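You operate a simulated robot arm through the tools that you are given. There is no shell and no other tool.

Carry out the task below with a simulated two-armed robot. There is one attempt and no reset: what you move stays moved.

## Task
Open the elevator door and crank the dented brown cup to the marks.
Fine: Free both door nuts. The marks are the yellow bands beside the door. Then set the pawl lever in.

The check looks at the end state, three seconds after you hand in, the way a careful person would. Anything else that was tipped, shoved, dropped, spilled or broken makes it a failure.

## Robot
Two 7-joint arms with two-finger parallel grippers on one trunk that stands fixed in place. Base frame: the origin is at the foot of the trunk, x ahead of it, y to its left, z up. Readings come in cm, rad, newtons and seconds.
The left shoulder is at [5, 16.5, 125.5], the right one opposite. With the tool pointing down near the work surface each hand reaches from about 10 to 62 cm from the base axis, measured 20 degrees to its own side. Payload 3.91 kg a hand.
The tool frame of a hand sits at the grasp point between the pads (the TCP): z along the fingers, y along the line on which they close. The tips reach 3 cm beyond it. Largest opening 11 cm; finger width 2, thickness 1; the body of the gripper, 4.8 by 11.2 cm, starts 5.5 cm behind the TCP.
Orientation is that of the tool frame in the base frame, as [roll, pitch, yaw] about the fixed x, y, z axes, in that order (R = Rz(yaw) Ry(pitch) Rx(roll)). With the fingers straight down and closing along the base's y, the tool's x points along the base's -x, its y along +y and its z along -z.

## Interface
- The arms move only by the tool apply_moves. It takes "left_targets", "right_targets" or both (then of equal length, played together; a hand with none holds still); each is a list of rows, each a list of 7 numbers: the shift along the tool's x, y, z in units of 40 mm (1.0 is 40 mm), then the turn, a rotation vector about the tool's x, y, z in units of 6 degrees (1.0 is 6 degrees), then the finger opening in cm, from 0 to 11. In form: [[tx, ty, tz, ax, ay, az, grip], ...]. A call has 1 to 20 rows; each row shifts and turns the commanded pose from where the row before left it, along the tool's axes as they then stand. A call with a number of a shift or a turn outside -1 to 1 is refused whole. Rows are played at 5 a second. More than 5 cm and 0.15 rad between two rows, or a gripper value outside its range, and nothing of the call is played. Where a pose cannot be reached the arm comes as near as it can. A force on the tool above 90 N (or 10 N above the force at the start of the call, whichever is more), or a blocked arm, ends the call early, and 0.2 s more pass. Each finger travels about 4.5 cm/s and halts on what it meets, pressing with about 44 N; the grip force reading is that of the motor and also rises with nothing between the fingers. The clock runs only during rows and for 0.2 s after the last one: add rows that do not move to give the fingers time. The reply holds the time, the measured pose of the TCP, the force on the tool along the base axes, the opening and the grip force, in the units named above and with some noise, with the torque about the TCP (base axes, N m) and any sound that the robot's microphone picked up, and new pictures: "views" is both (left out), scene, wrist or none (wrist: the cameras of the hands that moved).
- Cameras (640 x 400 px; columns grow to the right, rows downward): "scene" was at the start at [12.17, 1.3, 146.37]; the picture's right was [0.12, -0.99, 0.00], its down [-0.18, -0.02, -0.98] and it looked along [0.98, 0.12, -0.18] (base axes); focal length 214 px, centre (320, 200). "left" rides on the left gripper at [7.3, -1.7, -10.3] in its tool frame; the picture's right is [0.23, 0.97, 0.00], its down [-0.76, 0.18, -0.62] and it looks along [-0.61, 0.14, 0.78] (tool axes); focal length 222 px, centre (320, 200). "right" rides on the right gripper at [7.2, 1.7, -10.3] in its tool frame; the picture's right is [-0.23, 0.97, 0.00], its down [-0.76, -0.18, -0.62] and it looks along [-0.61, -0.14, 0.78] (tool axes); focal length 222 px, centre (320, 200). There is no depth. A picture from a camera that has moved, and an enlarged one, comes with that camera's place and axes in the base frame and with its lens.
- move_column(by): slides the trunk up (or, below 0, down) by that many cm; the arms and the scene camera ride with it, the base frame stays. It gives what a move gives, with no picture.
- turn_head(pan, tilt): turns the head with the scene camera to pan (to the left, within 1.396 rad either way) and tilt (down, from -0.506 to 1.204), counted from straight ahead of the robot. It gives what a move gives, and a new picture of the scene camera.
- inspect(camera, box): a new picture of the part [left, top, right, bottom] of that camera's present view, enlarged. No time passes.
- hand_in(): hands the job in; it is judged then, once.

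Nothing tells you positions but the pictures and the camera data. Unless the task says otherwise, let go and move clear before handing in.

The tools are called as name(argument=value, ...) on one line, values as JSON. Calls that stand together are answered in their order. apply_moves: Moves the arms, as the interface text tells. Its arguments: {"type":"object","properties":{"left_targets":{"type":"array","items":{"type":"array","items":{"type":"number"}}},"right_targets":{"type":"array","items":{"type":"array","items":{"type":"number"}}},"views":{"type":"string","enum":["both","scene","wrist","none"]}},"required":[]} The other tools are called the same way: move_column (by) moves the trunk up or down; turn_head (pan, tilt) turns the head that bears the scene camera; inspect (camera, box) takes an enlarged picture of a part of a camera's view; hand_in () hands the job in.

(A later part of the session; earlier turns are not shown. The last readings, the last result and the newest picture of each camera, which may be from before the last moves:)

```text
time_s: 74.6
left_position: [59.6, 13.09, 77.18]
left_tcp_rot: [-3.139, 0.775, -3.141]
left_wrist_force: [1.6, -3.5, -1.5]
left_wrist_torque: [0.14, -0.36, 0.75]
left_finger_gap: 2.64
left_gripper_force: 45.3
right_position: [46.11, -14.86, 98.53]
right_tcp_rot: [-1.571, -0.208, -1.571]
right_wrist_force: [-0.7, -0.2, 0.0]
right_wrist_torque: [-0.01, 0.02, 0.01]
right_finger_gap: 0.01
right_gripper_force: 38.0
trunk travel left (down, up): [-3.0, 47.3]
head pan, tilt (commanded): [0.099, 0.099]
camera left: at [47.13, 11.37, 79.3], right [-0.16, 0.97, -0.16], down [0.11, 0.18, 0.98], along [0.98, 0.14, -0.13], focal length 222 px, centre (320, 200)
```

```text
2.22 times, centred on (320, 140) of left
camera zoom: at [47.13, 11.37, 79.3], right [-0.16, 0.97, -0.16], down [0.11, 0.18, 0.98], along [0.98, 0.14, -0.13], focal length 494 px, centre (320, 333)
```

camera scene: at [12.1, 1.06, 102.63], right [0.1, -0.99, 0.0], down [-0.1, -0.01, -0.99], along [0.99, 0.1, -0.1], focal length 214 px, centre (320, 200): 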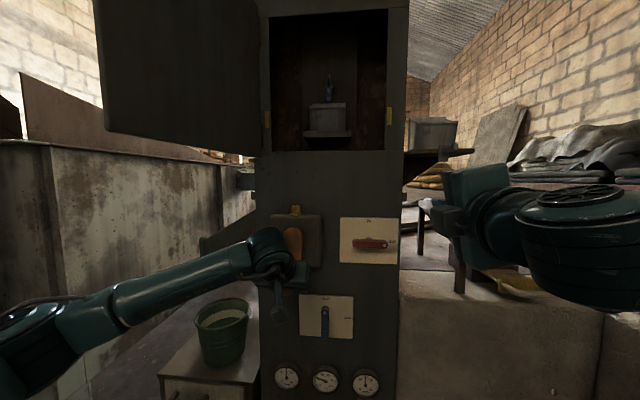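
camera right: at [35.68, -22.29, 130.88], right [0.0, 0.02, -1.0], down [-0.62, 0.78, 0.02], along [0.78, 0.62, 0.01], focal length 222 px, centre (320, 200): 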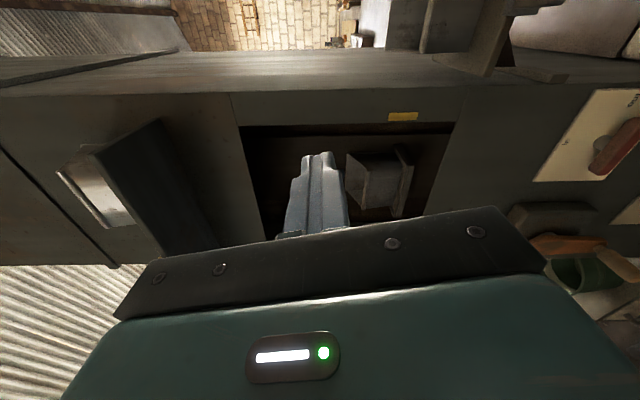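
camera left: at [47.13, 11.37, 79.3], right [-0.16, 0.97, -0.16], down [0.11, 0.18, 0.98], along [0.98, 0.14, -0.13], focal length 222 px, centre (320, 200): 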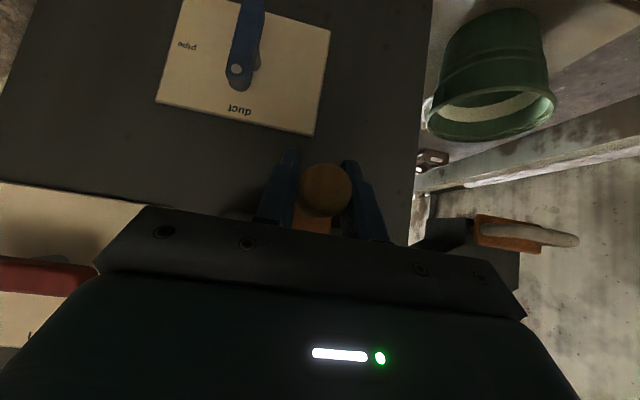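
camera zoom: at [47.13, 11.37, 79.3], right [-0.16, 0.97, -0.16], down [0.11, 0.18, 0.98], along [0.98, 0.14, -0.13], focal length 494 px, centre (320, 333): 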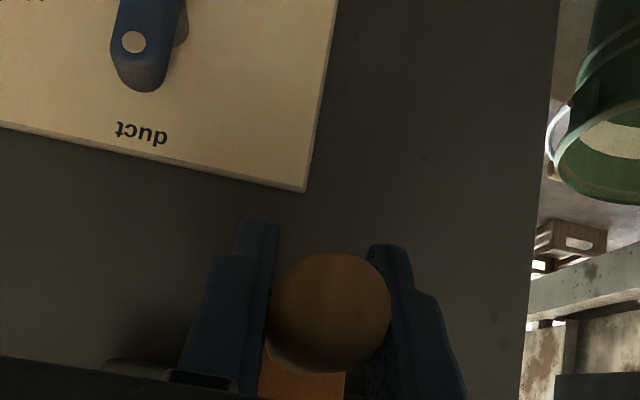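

The grip is held firmly (2.6 cm). Cranking full turns would bring my left wrist near the open door's lower edge, so first I'll push the door further open with the right hand while the left keeps hold of the crank.

apply_moves(right_targets=[[0.182, -0.856, 0, 0, 0, 0, 0], [0.182, -0.856, 0, 0, 0, 0, 0], [0.182, -0.856, 0, 0, 0, 0, 0], [0.182, -0.856, 0, 0, 0, 0, 0]], views="both")

```text
time_s: 75.6
left_position: [59.69, 13.05, 77.05]
left_tcp_rot: [-3.14, 0.776, -3.141]
left_wrist_force: [0.8, -4.0, -0.9]
left_wrist_torque: [0.03, 0.0, 0.55]
left_finger_gap: 2.65
left_gripper_force: 44.9
right_position: [50.63, -11.37, 103.95]
right_tcp_rot: [-1.566, -0.206, -1.571]
right_wrist_force: [-0.4, 0.3, 0.0]
right_wrist_torque: [0.01, -0.01, -0.04]
right_finger_gap: 0.02
right_gripper_force: 37.4
right hand out of reach, approached as far as the arm can: row 1, 2, 3, 4
trunk travel left (down, up): [-3.0, 47.3]
head pan, tilt (commanded): [0.099, 0.099]
camera scene: at [12.11, 1.04, 102.63], right [0.1, -0.99, 0.0], down [-0.1, -0.01, -0.99], along [0.99, 0.1, -0.1], focal length 214 px, centre (320, 200)
camera right: at [40.32, -18.61, 103.67], right [0.0, 0.02, -1.0], down [-0.62, 0.78, 0.02], along [0.78, 0.62, 0.02], focal length 222 px, centre (320, 200)
```

scene: 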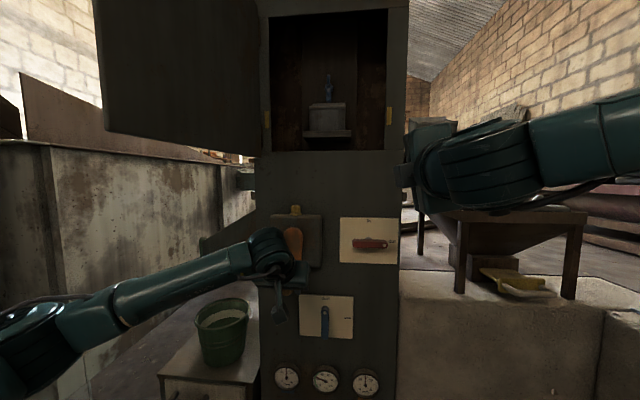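
right: 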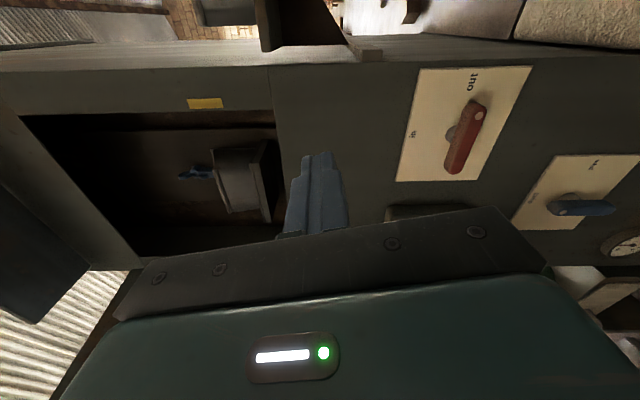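

The right arm can't go that high from here. Instead I'll crank with the wrist tilt varied so it stays under the door; first I move the right hand aside and try a small clockwise turn to see how the belt moves.

apply_moves(right_targets=[[0.65, 0.56, -0.33, 0, 0, 0, 0], [0.65, 0.56, -0.33, 0, 0, 0, 0], [0.65, 0.56, -0.33, 0, 0, 0, 0]], views="none")

turn_head(pan=0.05, tilt=-0.05)

apply_moves(left_targets=[[-0.042, 0.561, -0.042, 0, 0, 0, 1], [-0.123, 0.537, -0.123, 0, 0, 0, 1], [-0.2, 0.489, -0.2, 0, 0, 0, 1]], views="both")

inspect(camera="scene", box=[240, 40, 410, 230])

```text
time_s: 76.4
left_position: [59.64, 13.11, 77.13]
left_tcp_rot: [3.138, 0.774, -3.141]
left_wrist_force: [2.0, -5.5, -2.2]
left_wrist_torque: [0.35, 0.16, 0.78]
left_finger_gap: 2.65
left_gripper_force: 45.0
right_position: [47.66, -19.25, 97.56]
right_tcp_rot: [-1.569, -0.206, -1.57]
right_wrist_force: [0.1, 0.2, -0.2]
right_wrist_torque: [0.03, 0.0, -0.03]
right_finger_gap: 0.0
right_gripper_force: 38.2
right hand out of reach, approached as far as the arm can: row 1, 2, 3
trunk travel left (down, up): [-3.0, 47.3]
head pan, tilt (commanded): [0.099, 0.099]
```

```text
time_s: 77.1
left_position: [59.67, 13.05, 77.24]
left_tcp_rot: [3.138, 0.774, -3.141]
left_wrist_force: [0.5, -3.4, -1.1]
left_wrist_torque: [0.18, 0.02, 0.6]
left_finger_gap: 2.67
left_gripper_force: 45.1
right_position: [47.57, -19.13, 97.63]
right_tcp_rot: [-1.569, -0.206, -1.572]
right_wrist_force: [0.9, -0.1, 0.6]
right_wrist_torque: [-0.04, 0.02, -0.01]
right_finger_gap: 0.0
right_gripper_force: 38.1
trunk travel left (down, up): [-3.0, 47.3]
head pan, tilt (commanded): [0.051, -0.051]
camera scene: at [11.81, 0.58, 103.98], right [0.05, -1.0, 0.0], down [0.05, 0.0, -1.0], along [1.0, 0.05, 0.05], focal length 214 px, centre (320, 200)
```

scene: 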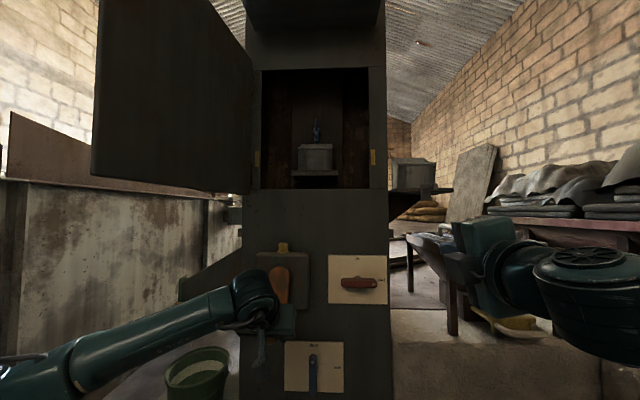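

```text
time_s: 77.9
left_position: [59.59, 19.26, 79.56]
left_tcp_rot: [3.141, 0.777, 3.137]
left_wrist_force: [-5.1, -14.2, -0.6]
left_wrist_torque: [0.25, 0.22, 0.27]
left_finger_gap: 2.62
left_gripper_force: 45.0
right_position: [47.71, -19.17, 97.69]
right_tcp_rot: [-1.568, -0.206, -1.57]
right_wrist_force: [0.2, 0.3, -0.4]
right_wrist_torque: [-0.01, 0.03, 0.01]
right_finger_gap: 0.0
right_gripper_force: 37.9
trunk travel left (down, up): [-3.0, 47.3]
head pan, tilt (commanded): [0.051, -0.051]
camera scene: at [11.76, 0.5, 104.01], right [0.05, -1.0, 0.0], down [0.05, 0.0, -1.0], along [1.0, 0.05, 0.05], focal length 214 px, centre (320, 200)
camera left: at [47.09, 17.59, 81.69], right [-0.16, 0.97, -0.16], down [0.11, 0.18, 0.98], along [0.98, 0.14, -0.13], focal length 222 px, centre (320, 200)
```

scene: 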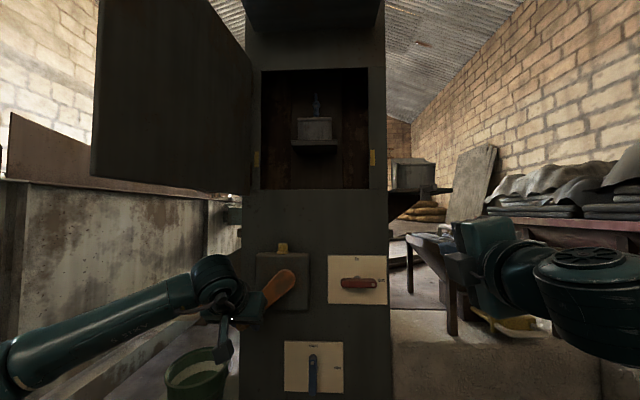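
left: 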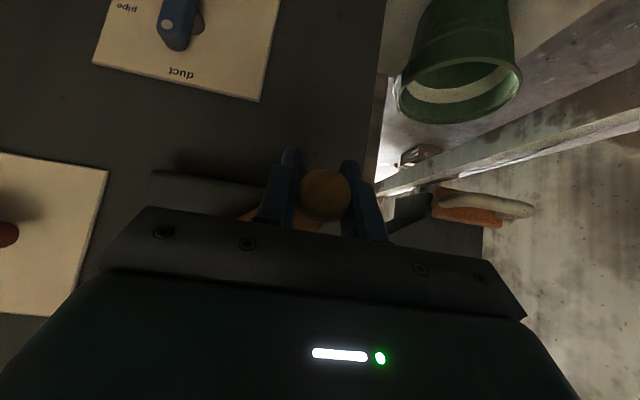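

```text
2.11 times, centred on (325, 135) of scene
camera zoom: at [11.76, 0.5, 104.01], right [0.05, -1.0, 0.0], down [0.05, 0.0, -1.0], along [1.0, 0.05, 0.05], focal length 452 px, centre (310, 337)
```

zoom: 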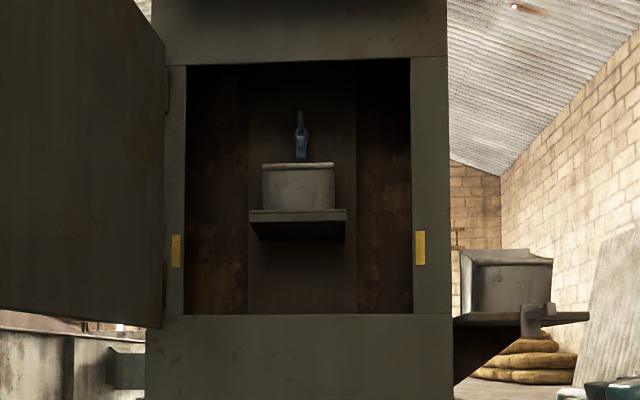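

Clockwise raises the belt: the grey cup went up about 8–9 cm for 36° of crank. I'll continue clockwise in small steps and watch for the next cup coming from below.

apply_moves(left_targets=[[-0.267, 0.419, -0.267, 0, 0, 0, 1], [-0.323, 0.332, -0.323, 0, 0, 0, 1], [-0.365, 0.23, -0.365, 0, 0, 0, 1]], views="both")

inspect(camera="scene", box=[240, 40, 410, 230])

```text
time_s: 78.7
left_position: [59.63, 21.55, 84.51]
left_tcp_rot: [3.138, 0.775, 3.108]
left_wrist_force: [-2.7, -61.2, -10.7]
left_wrist_torque: [1.27, -1.6, 2.18]
left_finger_gap: 2.65
left_gripper_force: 44.5
right_position: [47.63, -19.56, 97.42]
right_tcp_rot: [-1.567, -0.2, -1.571]
right_wrist_force: [-0.3, 0.5, -0.9]
right_wrist_torque: [-0.02, 0.02, 0.01]
right_finger_gap: 0.01
right_gripper_force: 37.7
trunk travel left (down, up): [-3.0, 47.3]
head pan, tilt (commanded): [0.051, -0.051]
camera scene: at [11.83, 0.2, 103.96], right [0.05, -1.0, -0.01], down [0.05, 0.01, -1.0], along [1.0, 0.05, 0.05], focal length 214 px, centre (320, 200)
camera left: at [47.07, 20.23, 86.69], right [-0.13, 0.98, -0.16], down [0.11, 0.17, 0.98], along [0.98, 0.11, -0.13], focal length 222 px, centre (320, 200)
```

scene: 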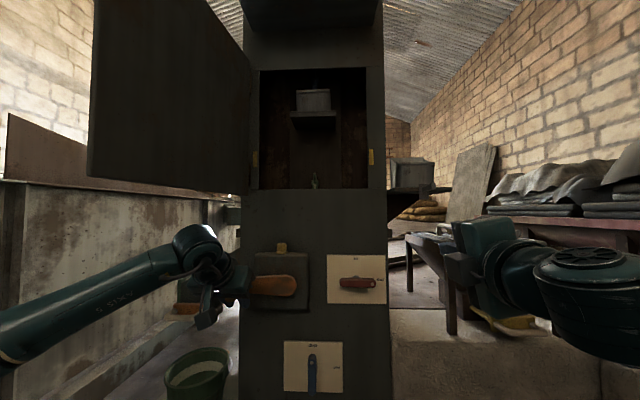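
left: 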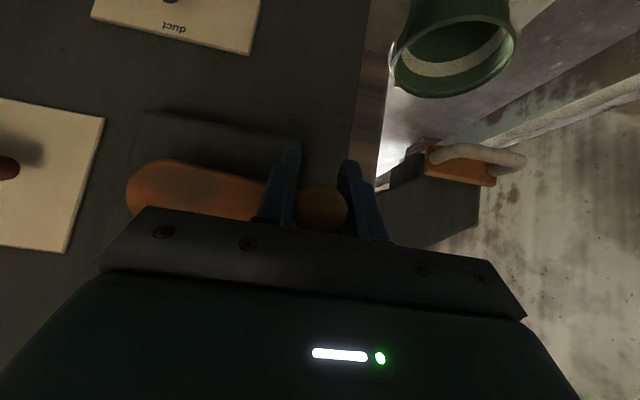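

```text
2.11 times, centred on (325, 135) of scene
camera zoom: at [11.83, 0.2, 103.96], right [0.05, -1.0, -0.01], down [0.05, 0.01, -1.0], along [1.0, 0.05, 0.05], focal length 452 px, centre (310, 337)
```

zoom: 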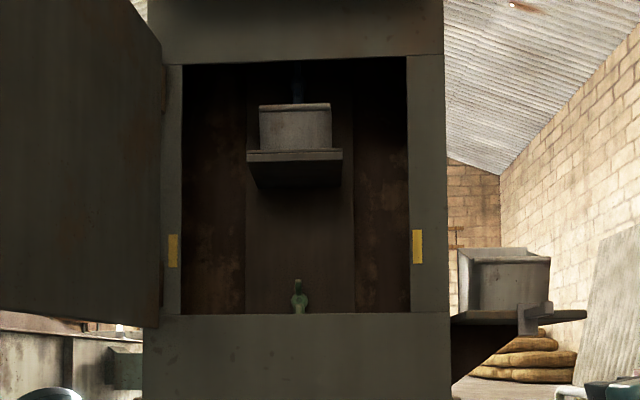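

The true crank radius is about 8.8 cm (pivot z≈86), which explains the side load; I'll correct the path. A green clip is appearing at the bottom of the opening, so another cup is coming up below it. Continuing a little.

apply_moves(left_targets=[[-0.302, -0.3825, -0.302, 0, -0.83, 0, 1], [-0.3485, -0.0625, -0.2925, 0, -0.83, 0, 1]], views="both")

inspect(camera="scene", box=[240, 40, 410, 230])

```text
time_s: 79.3
left_position: [59.92, 21.07, 87.8]
left_tcp_rot: [3.14, 0.939, 3.137]
left_wrist_force: [1.7, -24.0, -17.9]
left_wrist_torque: [0.28, 0.84, 1.31]
left_finger_gap: 2.66
left_gripper_force: 44.7
right_position: [47.84, -19.18, 97.5]
right_tcp_rot: [-1.571, -0.204, -1.571]
right_wrist_force: [-0.2, -0.1, -0.5]
right_wrist_torque: [0.02, -0.03, 0.03]
right_finger_gap: 0.0
right_gripper_force: 37.9
trunk travel left (down, up): [-3.0, 47.3]
head pan, tilt (commanded): [0.051, -0.051]
camera scene: at [11.95, 0.46, 103.96], right [0.05, -1.0, 0.0], down [0.05, 0.0, -1.0], along [1.0, 0.05, 0.05], focal length 214 px, centre (320, 200)
camera left: at [47.2, 19.52, 87.94], right [-0.13, 0.97, -0.18], down [-0.05, 0.18, 0.98], along [0.99, 0.14, 0.03], focal length 222 px, centre (320, 200)
```

scene: 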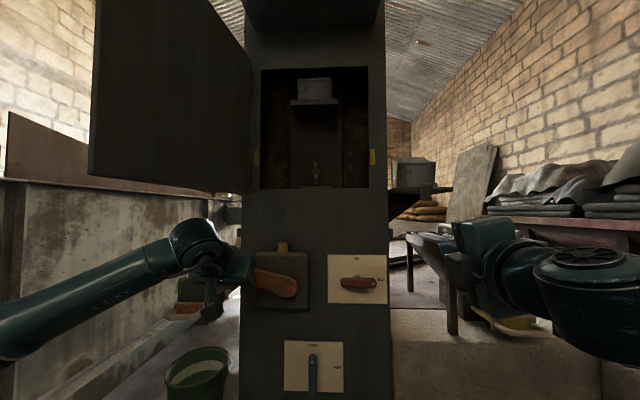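
left: 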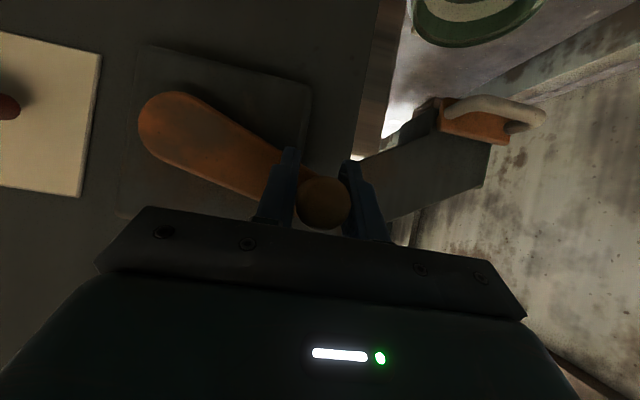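

```text
2.11 times, centred on (325, 135) of scene
camera zoom: at [11.95, 0.46, 103.96], right [0.05, -1.0, 0.0], down [0.05, 0.0, -1.0], along [1.0, 0.05, 0.05], focal length 452 px, centre (310, 337)
```

zoom: 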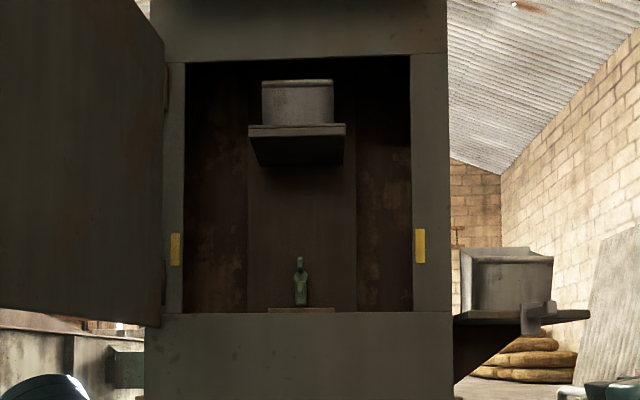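

A brownish cup rim is just showing at the bottom of the opening under the green clip. I'll continue in small steps.

apply_moves(left_targets=[[-0.206, -0.2325, -0.15, 0, -0.83, 0, 1], [-0.272, -0.1825, -0.1635, 0, -0.5, 0, 1]], views="both")

inspect(camera="scene", box=[240, 40, 410, 230])

```text
time_s: 79.9
left_position: [59.98, 20.07, 90.64]
left_tcp_rot: [-3.134, 1.095, -3.129]
left_wrist_force: [13.2, 10.5, 0.9]
left_wrist_torque: [-0.06, 1.45, -2.2]
left_finger_gap: 2.58
left_gripper_force: 44.8
right_position: [47.77, -19.07, 97.61]
right_tcp_rot: [-1.57, -0.208, -1.571]
right_wrist_force: [0.2, -0.3, 0.6]
right_wrist_torque: [0.03, 0.0, -0.02]
right_finger_gap: 0.0
right_gripper_force: 37.8
trunk travel left (down, up): [-3.0, 47.3]
head pan, tilt (commanded): [0.051, -0.051]
camera scene: at [11.9, 0.68, 104.01], right [0.05, -1.0, 0.0], down [0.05, 0.0, -1.0], along [1.0, 0.05, 0.05], focal length 214 px, centre (320, 200)
camera left: at [47.35, 18.25, 88.83], right [-0.11, 0.97, -0.21], down [-0.21, 0.18, 0.96], along [0.97, 0.15, 0.18], focal length 222 px, centre (320, 200)
```

scene: 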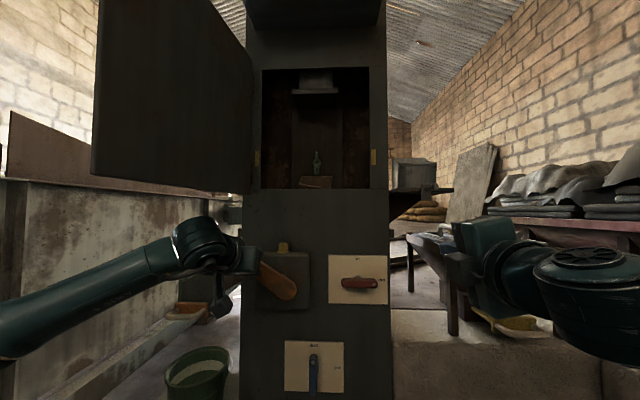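
left: 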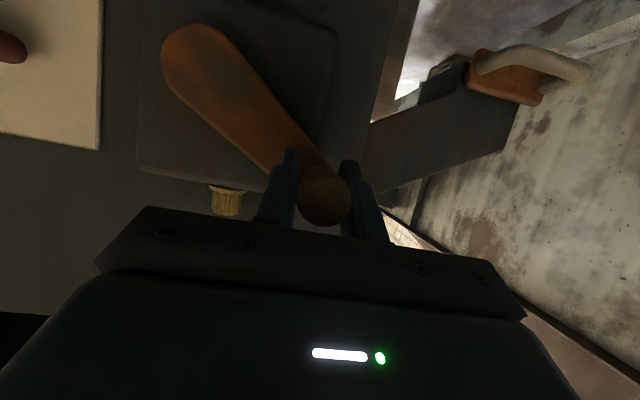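

```text
2.11 times, centred on (325, 135) of scene
camera zoom: at [11.9, 0.68, 104.01], right [0.05, -1.0, 0.0], down [0.05, 0.0, -1.0], along [1.0, 0.05, 0.05], focal length 452 px, centre (310, 337)
```

zoom: 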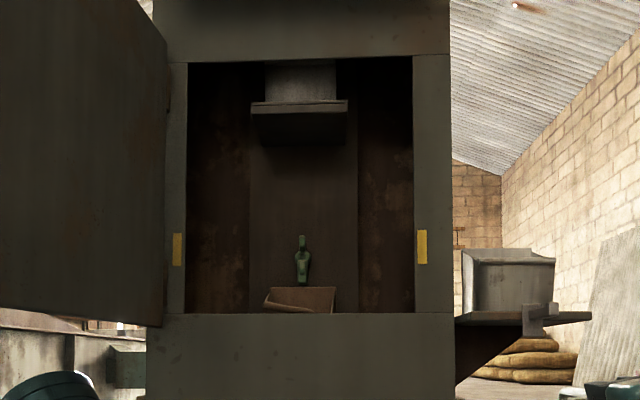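

The new cup is brown with a bent-in rim corner — this is the dented brown cup. I'll continue raising it toward the bands.

apply_moves(left_targets=[[-0.249, -0.235, -0.1285, 0, 0, 0, 1], [-0.209, -0.28, -0.108, 0, 0, 0, 1]], views="both")

inspect(camera="scene", box=[240, 40, 410, 230])

```text
time_s: 80.5
left_position: [59.69, 18.05, 93.11]
left_tcp_rot: [-3.13, 1.101, -3.122]
left_wrist_force: [25.9, 21.8, 16.6]
left_wrist_torque: [0.34, 0.55, -1.29]
left_finger_gap: 2.67
left_gripper_force: 44.7
right_position: [47.55, -19.05, 97.67]
right_tcp_rot: [-1.569, -0.206, -1.571]
right_wrist_force: [0.0, -0.1, 0.0]
right_wrist_torque: [-0.01, 0.03, 0.03]
right_finger_gap: 0.0
right_gripper_force: 37.7
trunk travel left (down, up): [-3.0, 47.3]
head pan, tilt (commanded): [0.051, -0.051]
camera scene: at [11.88, 0.71, 104.02], right [0.05, -1.0, 0.0], down [0.05, 0.0, -1.0], along [1.0, 0.05, 0.05], focal length 214 px, centre (320, 200)
camera left: at [47.25, 16.22, 91.13], right [-0.11, 0.97, -0.21], down [-0.21, 0.18, 0.96], along [0.97, 0.15, 0.18], focal length 222 px, centre (320, 200)
```

scene: 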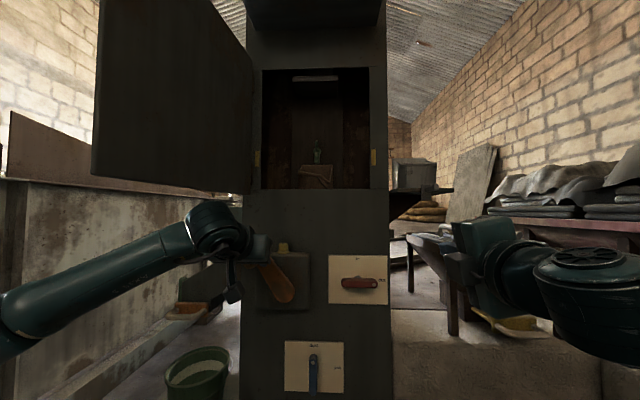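
left: 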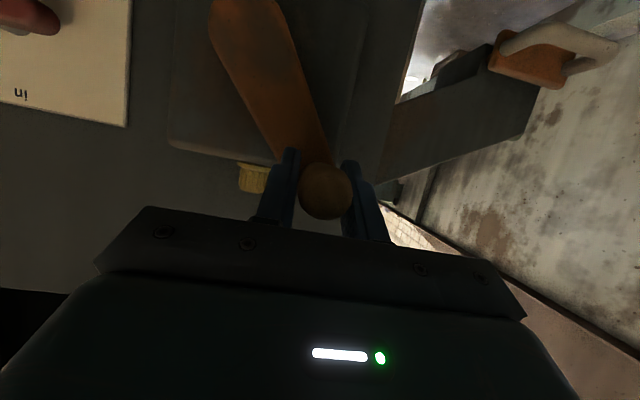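

```text
2.11 times, centred on (325, 135) of scene
camera zoom: at [11.88, 0.71, 104.02], right [0.05, -1.0, 0.0], down [0.05, 0.0, -1.0], along [1.0, 0.05, 0.05], focal length 452 px, centre (310, 337)
```

zoom: 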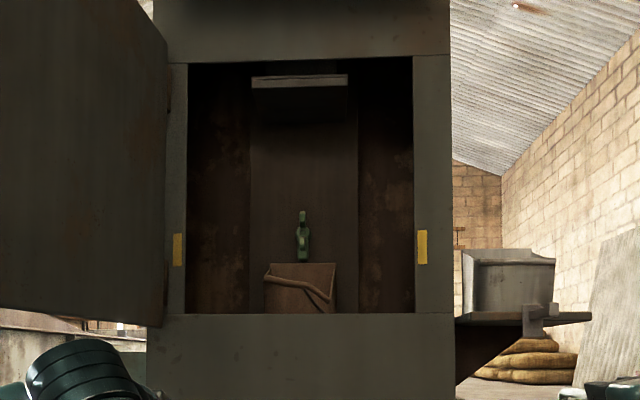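

The dented crease is plain to see. At the start the grey cup sat exactly level with the bands (cup centre ≈118.6), so I need this cup in that same spot: about 7 cm more. Continuing gently.

apply_moves(left_targets=[[-0.357, -0.28, -0.098, 0, -0.6, 0, 1], [-0.15, -0.36, 0.008, 0, -0.6, 0, 1]], views="both")

inspect(camera="scene", box=[240, 40, 410, 230])

```text
time_s: 81.1
left_position: [59.92, 15.06, 94.47]
left_tcp_rot: [3.14, 1.211, 3.141]
left_wrist_force: [-28.2, 11.4, -4.8]
left_wrist_torque: [0.43, 0.89, 1.15]
left_finger_gap: 2.59
left_gripper_force: 45.0
right_position: [47.41, -19.17, 97.75]
right_tcp_rot: [-1.566, -0.207, -1.572]
right_wrist_force: [0.1, 0.6, -0.7]
right_wrist_torque: [0.0, 0.0, 0.0]
right_finger_gap: 0.01
right_gripper_force: 38.0
trunk travel left (down, up): [-3.0, 47.3]
head pan, tilt (commanded): [0.051, -0.051]
camera scene: at [11.6, 0.68, 103.99], right [0.05, -1.0, 0.0], down [0.05, 0.0, -1.0], along [1.0, 0.05, 0.05], focal length 214 px, centre (320, 200)
camera left: at [47.7, 13.43, 91.18], right [-0.08, 0.97, -0.21], down [-0.31, 0.18, 0.93], along [0.95, 0.14, 0.29], focal length 222 px, centre (320, 200)
```

scene: 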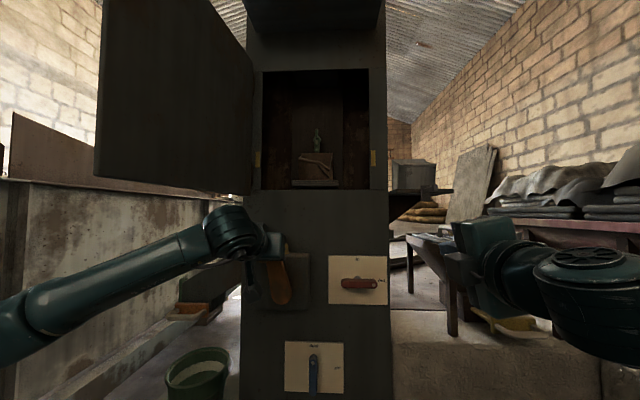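
left: 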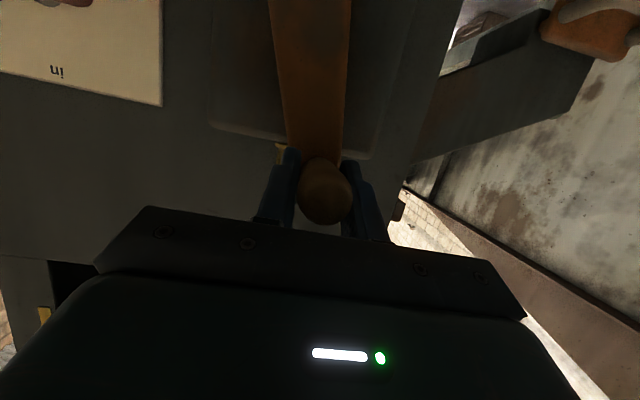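

```text
2.11 times, centred on (325, 135) of scene
camera zoom: at [11.6, 0.68, 103.99], right [0.05, -1.0, 0.0], down [0.05, 0.0, -1.0], along [1.0, 0.05, 0.05], focal length 452 px, centre (310, 337)
```

zoom: 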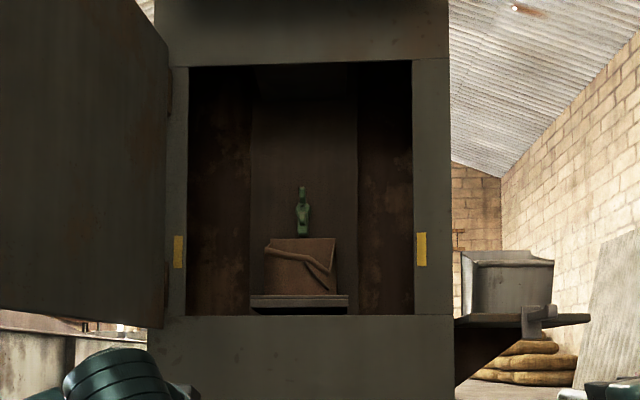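

About 2.7 cm remain (roughly 14° of crank, bringing the arm straight up). Continuing carefully.

apply_moves(left_targets=[[-0.0274, -0.29, -0.0905, 0, 0, 0, 1], [-0.0164, -0.24, -0.006, 0, 0, 0, 1], [0, 0, 0, 0, 0, 0, 1]], views="both")

inspect(camera="scene", box=[240, 40, 410, 230])

inspect(camera="scene", box=[250, 110, 390, 200])

```text
time_s: 81.9
left_position: [59.99, 13.08, 95.05]
left_tcp_rot: [-3.138, 1.219, -3.139]
left_wrist_force: [11.5, 11.1, 6.4]
left_wrist_torque: [0.43, -0.32, -1.06]
left_finger_gap: 2.66
left_gripper_force: 45.1
right_position: [47.61, -19.2, 97.7]
right_tcp_rot: [-1.571, -0.207, -1.572]
right_wrist_force: [-0.3, 0.6, -0.2]
right_wrist_torque: [-0.02, 0.04, -0.02]
right_finger_gap: 0.0
right_gripper_force: 37.3
trunk travel left (down, up): [-3.0, 47.3]
head pan, tilt (commanded): [0.051, -0.051]
camera scene: at [11.82, 0.66, 104.0], right [0.05, -1.0, 0.0], down [0.05, 0.0, -1.0], along [1.0, 0.05, 0.05], focal length 214 px, centre (320, 200)
camera left: at [47.75, 11.38, 91.6], right [-0.08, 0.97, -0.21], down [-0.32, 0.18, 0.93], along [0.94, 0.14, 0.3], focal length 222 px, centre (320, 200)
```

scene: 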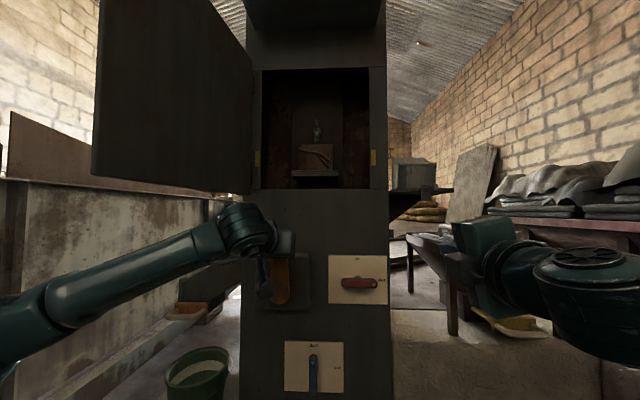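
left: 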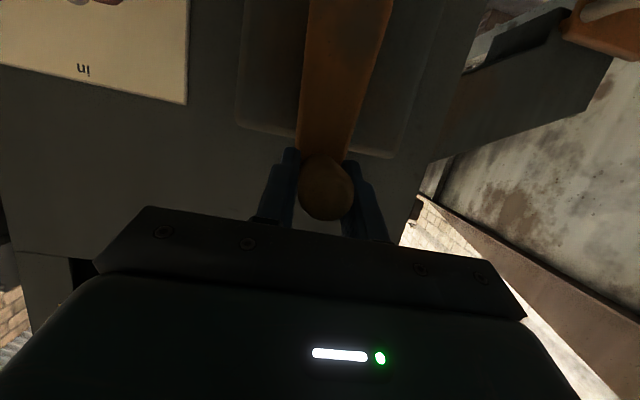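

```text
2.11 times, centred on (325, 135) of scene
camera zoom: at [11.82, 0.66, 104.0], right [0.05, -1.0, 0.0], down [0.05, 0.0, -1.0], along [1.0, 0.05, 0.05], focal length 452 px, centre (310, 337)
```

zoom: 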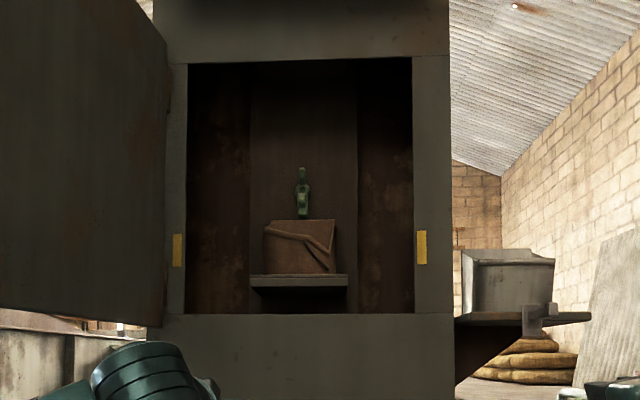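

```text
4.44 times, centred on (320, 155) of scene
camera zoom: at [11.82, 0.66, 104.0], right [0.05, -1.0, 0.0], down [0.05, 0.0, -1.0], along [1.0, 0.05, 0.05], focal length 953 px, centre (320, 400)
```

zoom: 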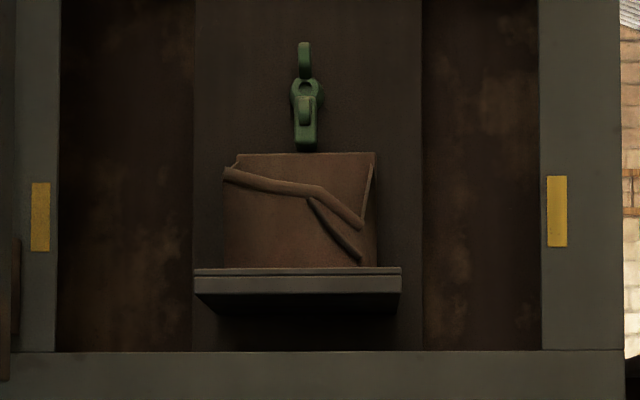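

The dented brown cup's centre is now at z≈118.7, level with the bands (116.2–120.6) just as the grey one was at the start, and the left hand holds the crank. Now I prepare the right hand for the pawl lever: roll it level first.

apply_moves(right_targets=[[0, 0, 0, 0, 0, 1, 0], [0, 0, 0, 0, 0, 1, 0], [0, 0, 0, 0, 0, 1, 0], [0, 0, 0, 0, 0, 1, 0], [0, 0, 0, 0, 0, 1, 0], [0, 0, 0, 0, 0, 1, 0], [0, 0, 0, 0, 0, 1, 0], [0, 0, 0, 0, 0, 1, 0], [0, 0, 0, 0, 0, 1, 0], [0, 0, 0, 0, 0, 1, 0], [0, 0, 0, 0, 0, 1, 0], [0, 0, 0, 0, 0, 1, 0], [0, 0, 0, 0, 0, 1, 0], [0, 0, 0, 0, 0, 1, 0], [0, 0, 0, 0, 0, 1, 0], [0, 0, 0, 0, 0, 1, 0], [0, 0, 0, 0, 0, 1, 0]], views="none")

apply_moves(right_targets=[[-0.1, 0.3, 0.2, 0, 0.95, 0, 0], [-0.1, 0.3, 0.2, 0, 0.95, 0, 0], [-0.1, 0.3, 0.2, 0, 0.95, 0, 0], [-0.1, 0.3, 0.1, 0, 0.95, 0, 0], [-0.1, 0.3, 0, 0, 0.95, 0, 0], [-0.1, 0.3, 0, 0, 0.95, 0, 0], [-0.1, 0.3, 0, 0, 0.95, 0, 0], [-0.1, 0.3, 0, 0, 0.95, 0, 0]], views="both")

```text
time_s: 85.5
left_position: [60.05, 13.12, 94.98]
left_tcp_rot: [3.14, 1.22, 3.14]
left_wrist_force: [24.3, 3.8, 21.4]
left_wrist_torque: [0.15, 0.0, -1.07]
left_finger_gap: 2.66
left_gripper_force: 44.7
right_position: [47.59, -19.1, 97.82]
right_tcp_rot: [1.935, 1.567, 1.934]
right_wrist_force: [0.6, 0.3, 0.0]
right_wrist_torque: [0.0, -0.01, -0.01]
right_finger_gap: 0.0
right_gripper_force: 37.7
trunk travel left (down, up): [-3.0, 47.3]
head pan, tilt (commanded): [0.051, -0.051]
```

```text
time_s: 87.3
left_position: [60.05, 12.99, 95.06]
left_tcp_rot: [3.139, 1.218, 3.141]
left_wrist_force: [21.5, 3.5, 18.2]
left_wrist_torque: [0.0, -0.35, -1.2]
left_finger_gap: 2.64
left_gripper_force: 45.3
right_position: [51.41, -9.69, 100.39]
right_tcp_rot: [3.14, 0.772, 3.142]
right_wrist_force: [0.2, 1.0, -0.6]
right_wrist_torque: [0.01, -0.03, 0.0]
right_finger_gap: 0.01
right_gripper_force: 37.2
trunk travel left (down, up): [-3.0, 47.3]
head pan, tilt (commanded): [0.051, -0.051]
camera scene: at [11.82, 0.58, 103.99], right [0.05, -1.0, 0.0], down [0.05, 0.0, -1.0], along [1.0, 0.05, 0.05], focal length 214 px, centre (320, 200)
camera right: at [38.92, -7.85, 102.73], right [0.16, 0.97, 0.16], down [0.11, -0.18, 0.98], along [0.98, -0.14, -0.14], focal length 222 px, centre (320, 200)
```

scene: 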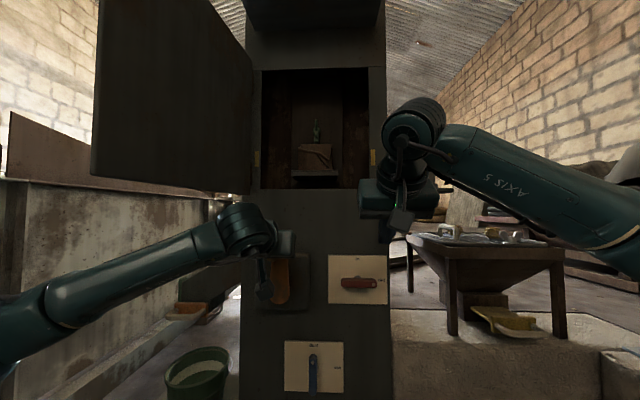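
right: 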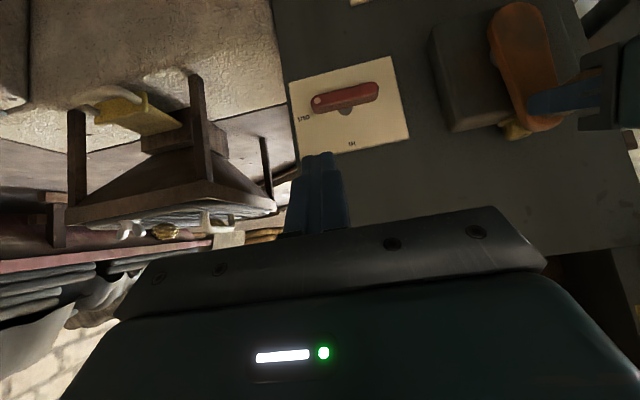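

The right hand is tilted down, looking at the pawl lever. I'll zoom in to pin down the lever.

inspect(camera="right", box=[270, 50, 430, 160])

inspect(camera="scene", box=[320, 245, 400, 315])

```text
3.64 times, centred on (350, 105) of right
camera zoom: at [38.92, -7.85, 102.73], right [0.16, 0.97, 0.16], down [0.11, -0.18, 0.98], along [0.98, -0.14, -0.14], focal length 808 px, centre (211, 546)
```

zoom: 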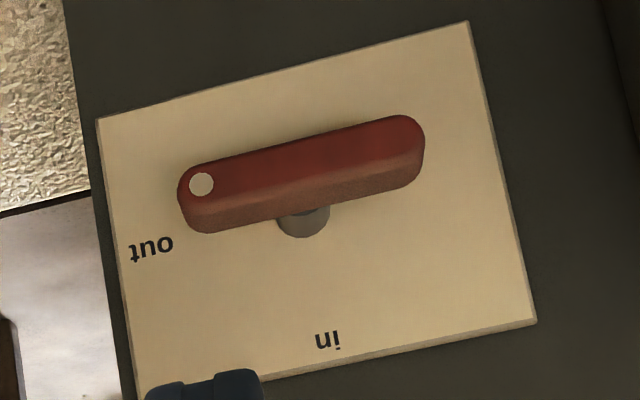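

```text
5.71 times, centred on (360, 280) of scene
camera zoom: at [11.82, 0.58, 103.99], right [0.05, -1.0, 0.0], down [0.05, 0.0, -1.0], along [1.0, 0.05, 0.05], focal length 1226 px, centre (91, -257)
```

zoom: 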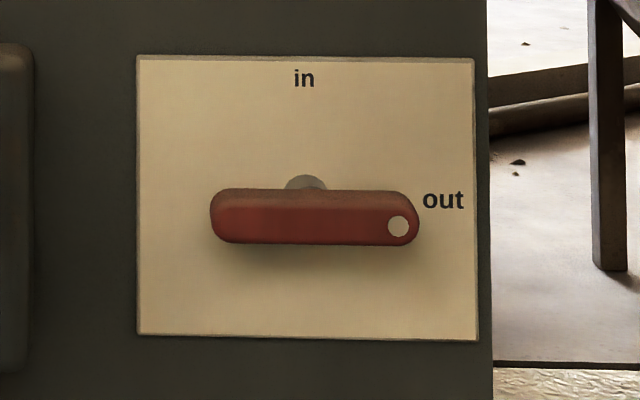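

The lever centre is about [66.6, -6.4, 86.0], 9 cm long, dot on the right at "out"; turning it so the dot points up means pressing its left end down. I'll bring the closed right fingertips above the lever's left end.

apply_moves(right_targets=[[-0.2086, 0.355, 0.767, 0, 0, 0, 0], [-0.2086, 0.355, 0.767, 0, 0, 0, 0], [-0.2086, 0.355, 0.767, 0, 0, 0, 0], [-0.2086, 0.355, 0.767, 0, 0, 0, 0], [-0.2086, 0.355, 0.767, 0, 0, 0, 0]], views="both")

inspect(camera="right", box=[200, 80, 440, 250])

inspect(camera="scene", box=[250, 100, 420, 310])

```text
time_s: 88.5
left_position: [59.94, 13.04, 94.97]
left_tcp_rot: [3.139, 1.22, 3.14]
left_wrist_force: [21.0, 2.5, 17.1]
left_wrist_torque: [-0.01, -0.53, -1.25]
left_finger_gap: 2.67
left_gripper_force: 45.1
right_position: [65.07, -2.37, 92.16]
right_tcp_rot: [3.141, 0.775, -3.141]
right_wrist_force: [0.3, 0.3, -0.4]
right_wrist_torque: [0.02, 0.01, -0.01]
right_finger_gap: 0.03
right_gripper_force: 37.7
trunk travel left (down, up): [-3.0, 47.3]
head pan, tilt (commanded): [0.051, -0.051]
camera scene: at [11.82, 0.58, 103.99], right [0.05, -1.0, 0.0], down [0.05, 0.0, -1.0], along [1.0, 0.05, 0.05], focal length 214 px, centre (320, 200)
camera right: at [52.59, -0.61, 94.48], right [0.16, 0.97, 0.16], down [0.11, -0.18, 0.98], along [0.98, -0.14, -0.13], focal length 222 px, centre (320, 200)
```

scene: 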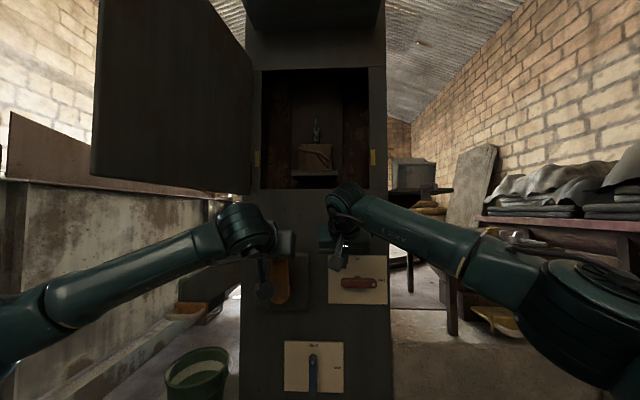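
right: 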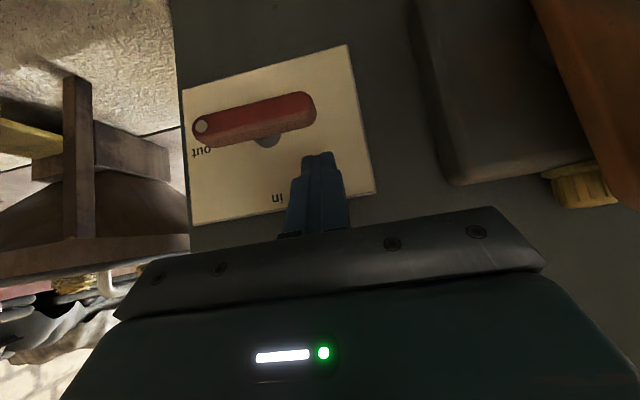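

```text
2.35 times, centred on (320, 165) of right
camera zoom: at [52.59, -0.61, 94.48], right [0.16, 0.97, 0.16], down [0.11, -0.18, 0.98], along [0.98, -0.14, -0.13], focal length 523 px, centre (320, 282)
```

zoom: 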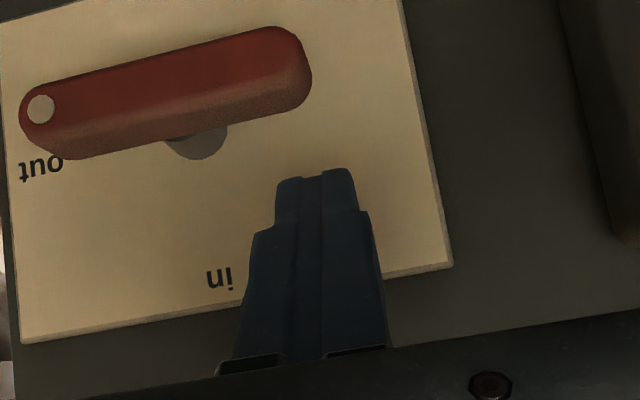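

```text
1.90 times, centred on (335, 205) of scene
camera zoom: at [11.82, 0.58, 103.99], right [0.05, -1.0, 0.0], down [0.05, 0.0, -1.0], along [1.0, 0.05, 0.05], focal length 408 px, centre (291, 190)
```

zoom: 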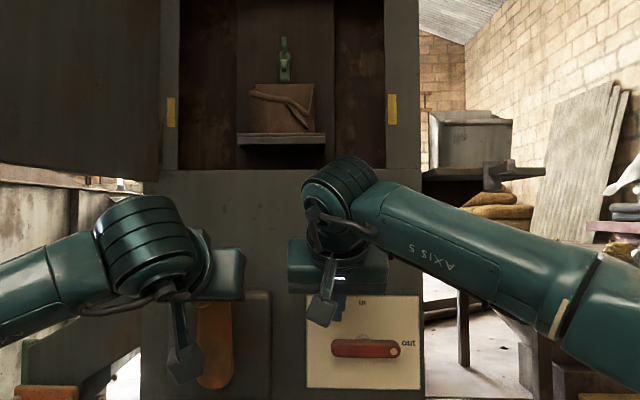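

The fingertips are just above the lever's left end. Now pressing it down along its arc.

apply_moves(right_targets=[[0.3535, -0.1325, 0.389, 0, 0, 0, 0], [0.205, 0.0425, 0.205, 0, 0, 0, 0], [0.163, -0.035, 0.163, 0, 0, 0, 0]], views="both")

inspect(camera="right", box=[200, 80, 440, 250])

inspect(camera="scene", box=[250, 100, 420, 310])

```text
time_s: 89.3
left_position: [60.1, 12.86, 94.9]
left_tcp_rot: [3.138, 1.219, 3.139]
left_wrist_force: [21.2, 0.4, 18.5]
left_wrist_torque: [0.06, -0.28, -1.09]
left_finger_gap: 2.69
left_gripper_force: 45.4
right_position: [65.19, -3.08, 88.02]
right_tcp_rot: [3.141, 0.775, -3.141]
right_wrist_force: [0.1, 1.7, 0.4]
right_wrist_torque: [0.06, 0.04, 0.03]
right_finger_gap: 0.03
right_gripper_force: 38.0
trunk travel left (down, up): [-3.0, 47.3]
head pan, tilt (commanded): [0.051, -0.051]
camera scene: at [11.82, 0.59, 103.99], right [0.05, -1.0, 0.0], down [0.05, 0.0, -1.0], along [1.0, 0.05, 0.05], focal length 214 px, centre (320, 200)
camera right: at [52.67, -1.27, 90.45], right [0.16, 0.97, 0.16], down [0.11, -0.18, 0.98], along [0.98, -0.14, -0.13], focal length 222 px, centre (320, 200)
```

scene: 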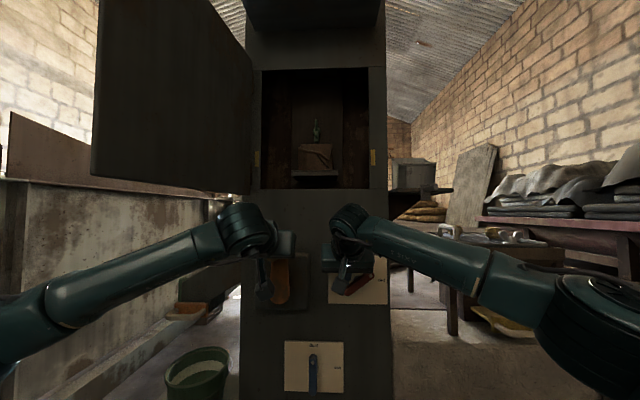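
right: 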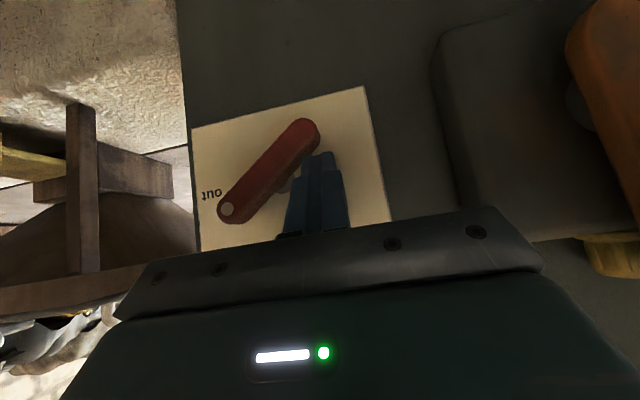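

```text
2.35 times, centred on (320, 165) of right
camera zoom: at [52.67, -1.27, 90.45], right [0.16, 0.97, 0.16], down [0.11, -0.18, 0.98], along [0.98, -0.14, -0.13], focal length 523 px, centre (320, 282)
```

zoom: 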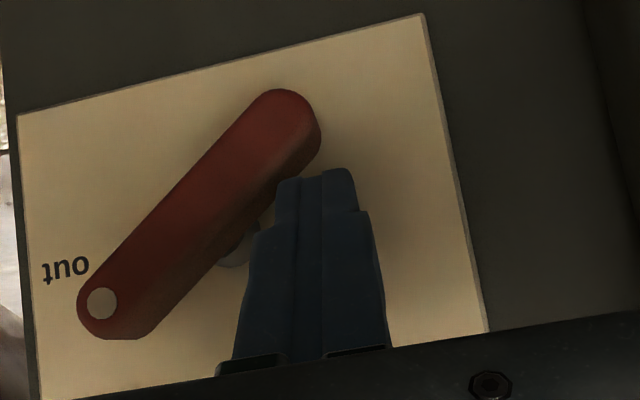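

```text
1.90 times, centred on (335, 205) of scene
camera zoom: at [11.82, 0.59, 103.99], right [0.05, -1.0, 0.0], down [0.05, 0.0, -1.0], along [1.0, 0.05, 0.05], focal length 408 px, centre (291, 190)
```

zoom: 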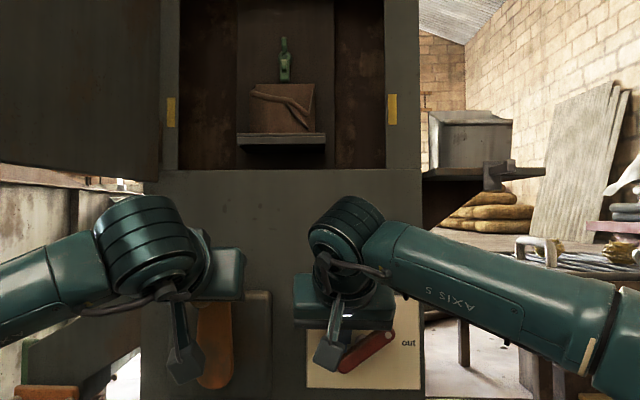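

The lever turns freely with the dot going up. Continuing its arc to upright.

apply_moves(right_targets=[[0.143, -0.115, 0.143, 0, 0, 0, 0], [0.108, -0.175, 0.108, 0, 0, 0, 0], [0.035, -0.105, 0.035, 0, 0, 0, 0]], views="both")

inspect(camera="right", box=[200, 80, 440, 250])

inspect(camera="scene", box=[250, 100, 420, 310])

```text
time_s: 90.1
left_position: [60.14, 12.98, 94.92]
left_tcp_rot: [3.138, 1.219, -3.14]
left_wrist_force: [20.9, 0.1, 18.2]
left_wrist_torque: [-0.02, -0.43, -0.98]
left_finger_gap: 2.63
left_gripper_force: 45.4
right_position: [65.09, -4.45, 86.49]
right_tcp_rot: [3.141, 0.775, -3.141]
right_wrist_force: [0.9, 2.1, 1.1]
right_wrist_torque: [-0.03, -0.01, 0.05]
right_finger_gap: 0.02
right_gripper_force: 37.9
trunk travel left (down, up): [-3.0, 47.3]
head pan, tilt (commanded): [0.051, -0.051]
camera scene: at [11.82, 0.58, 104.0], right [0.05, -1.0, 0.0], down [0.05, 0.0, -1.0], along [1.0, 0.05, 0.05], focal length 214 px, centre (320, 200)
camera right: at [52.6, -2.85, 88.79], right [0.16, 0.97, 0.16], down [0.11, -0.18, 0.98], along [0.98, -0.14, -0.13], focal length 222 px, centre (320, 200)
```

scene: 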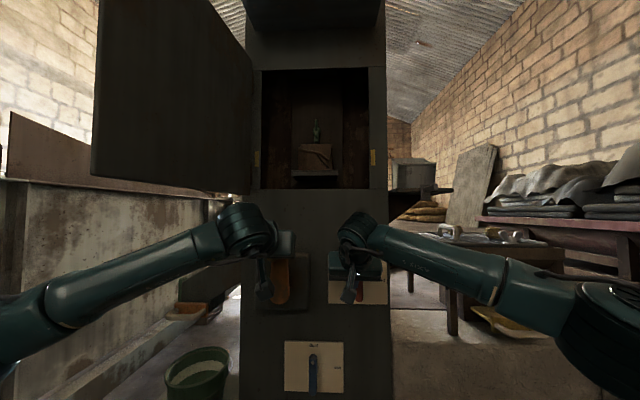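
right: 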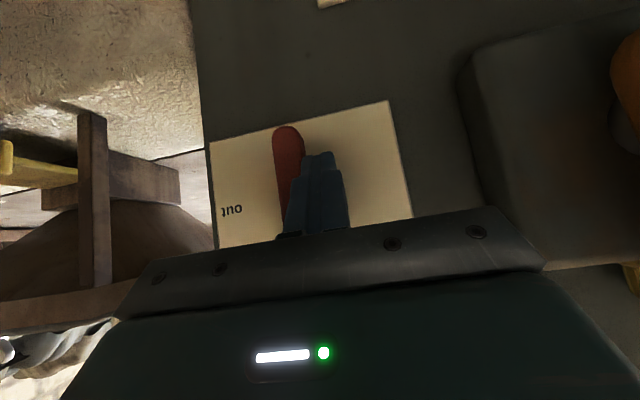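

```text
2.35 times, centred on (320, 165) of right
camera zoom: at [52.6, -2.85, 88.79], right [0.16, 0.97, 0.16], down [0.11, -0.18, 0.98], along [0.98, -0.14, -0.13], focal length 523 px, centre (320, 282)
```

zoom: 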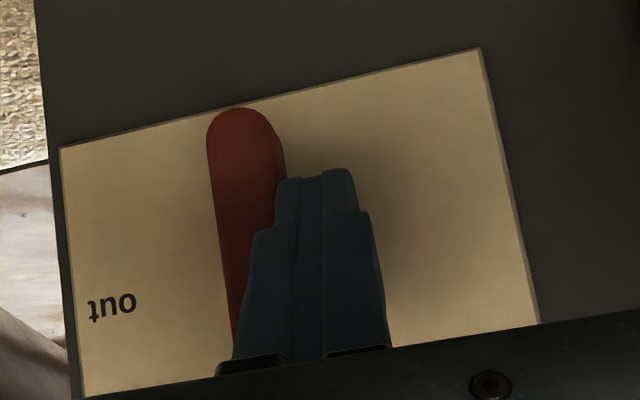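

```text
1.90 times, centred on (335, 205) of scene
camera zoom: at [11.82, 0.58, 104.0], right [0.05, -1.0, 0.0], down [0.05, 0.0, -1.0], along [1.0, 0.05, 0.05], focal length 408 px, centre (291, 190)
```

zoom: 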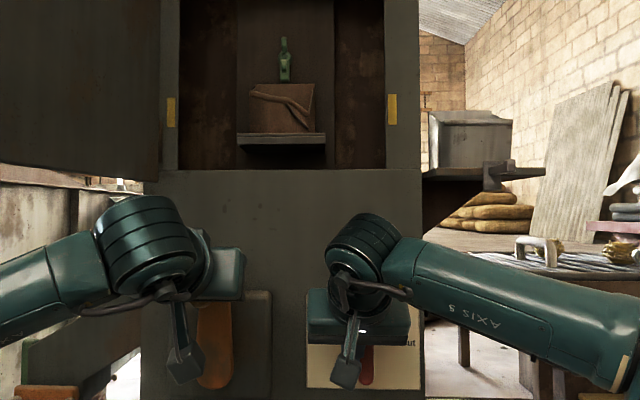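

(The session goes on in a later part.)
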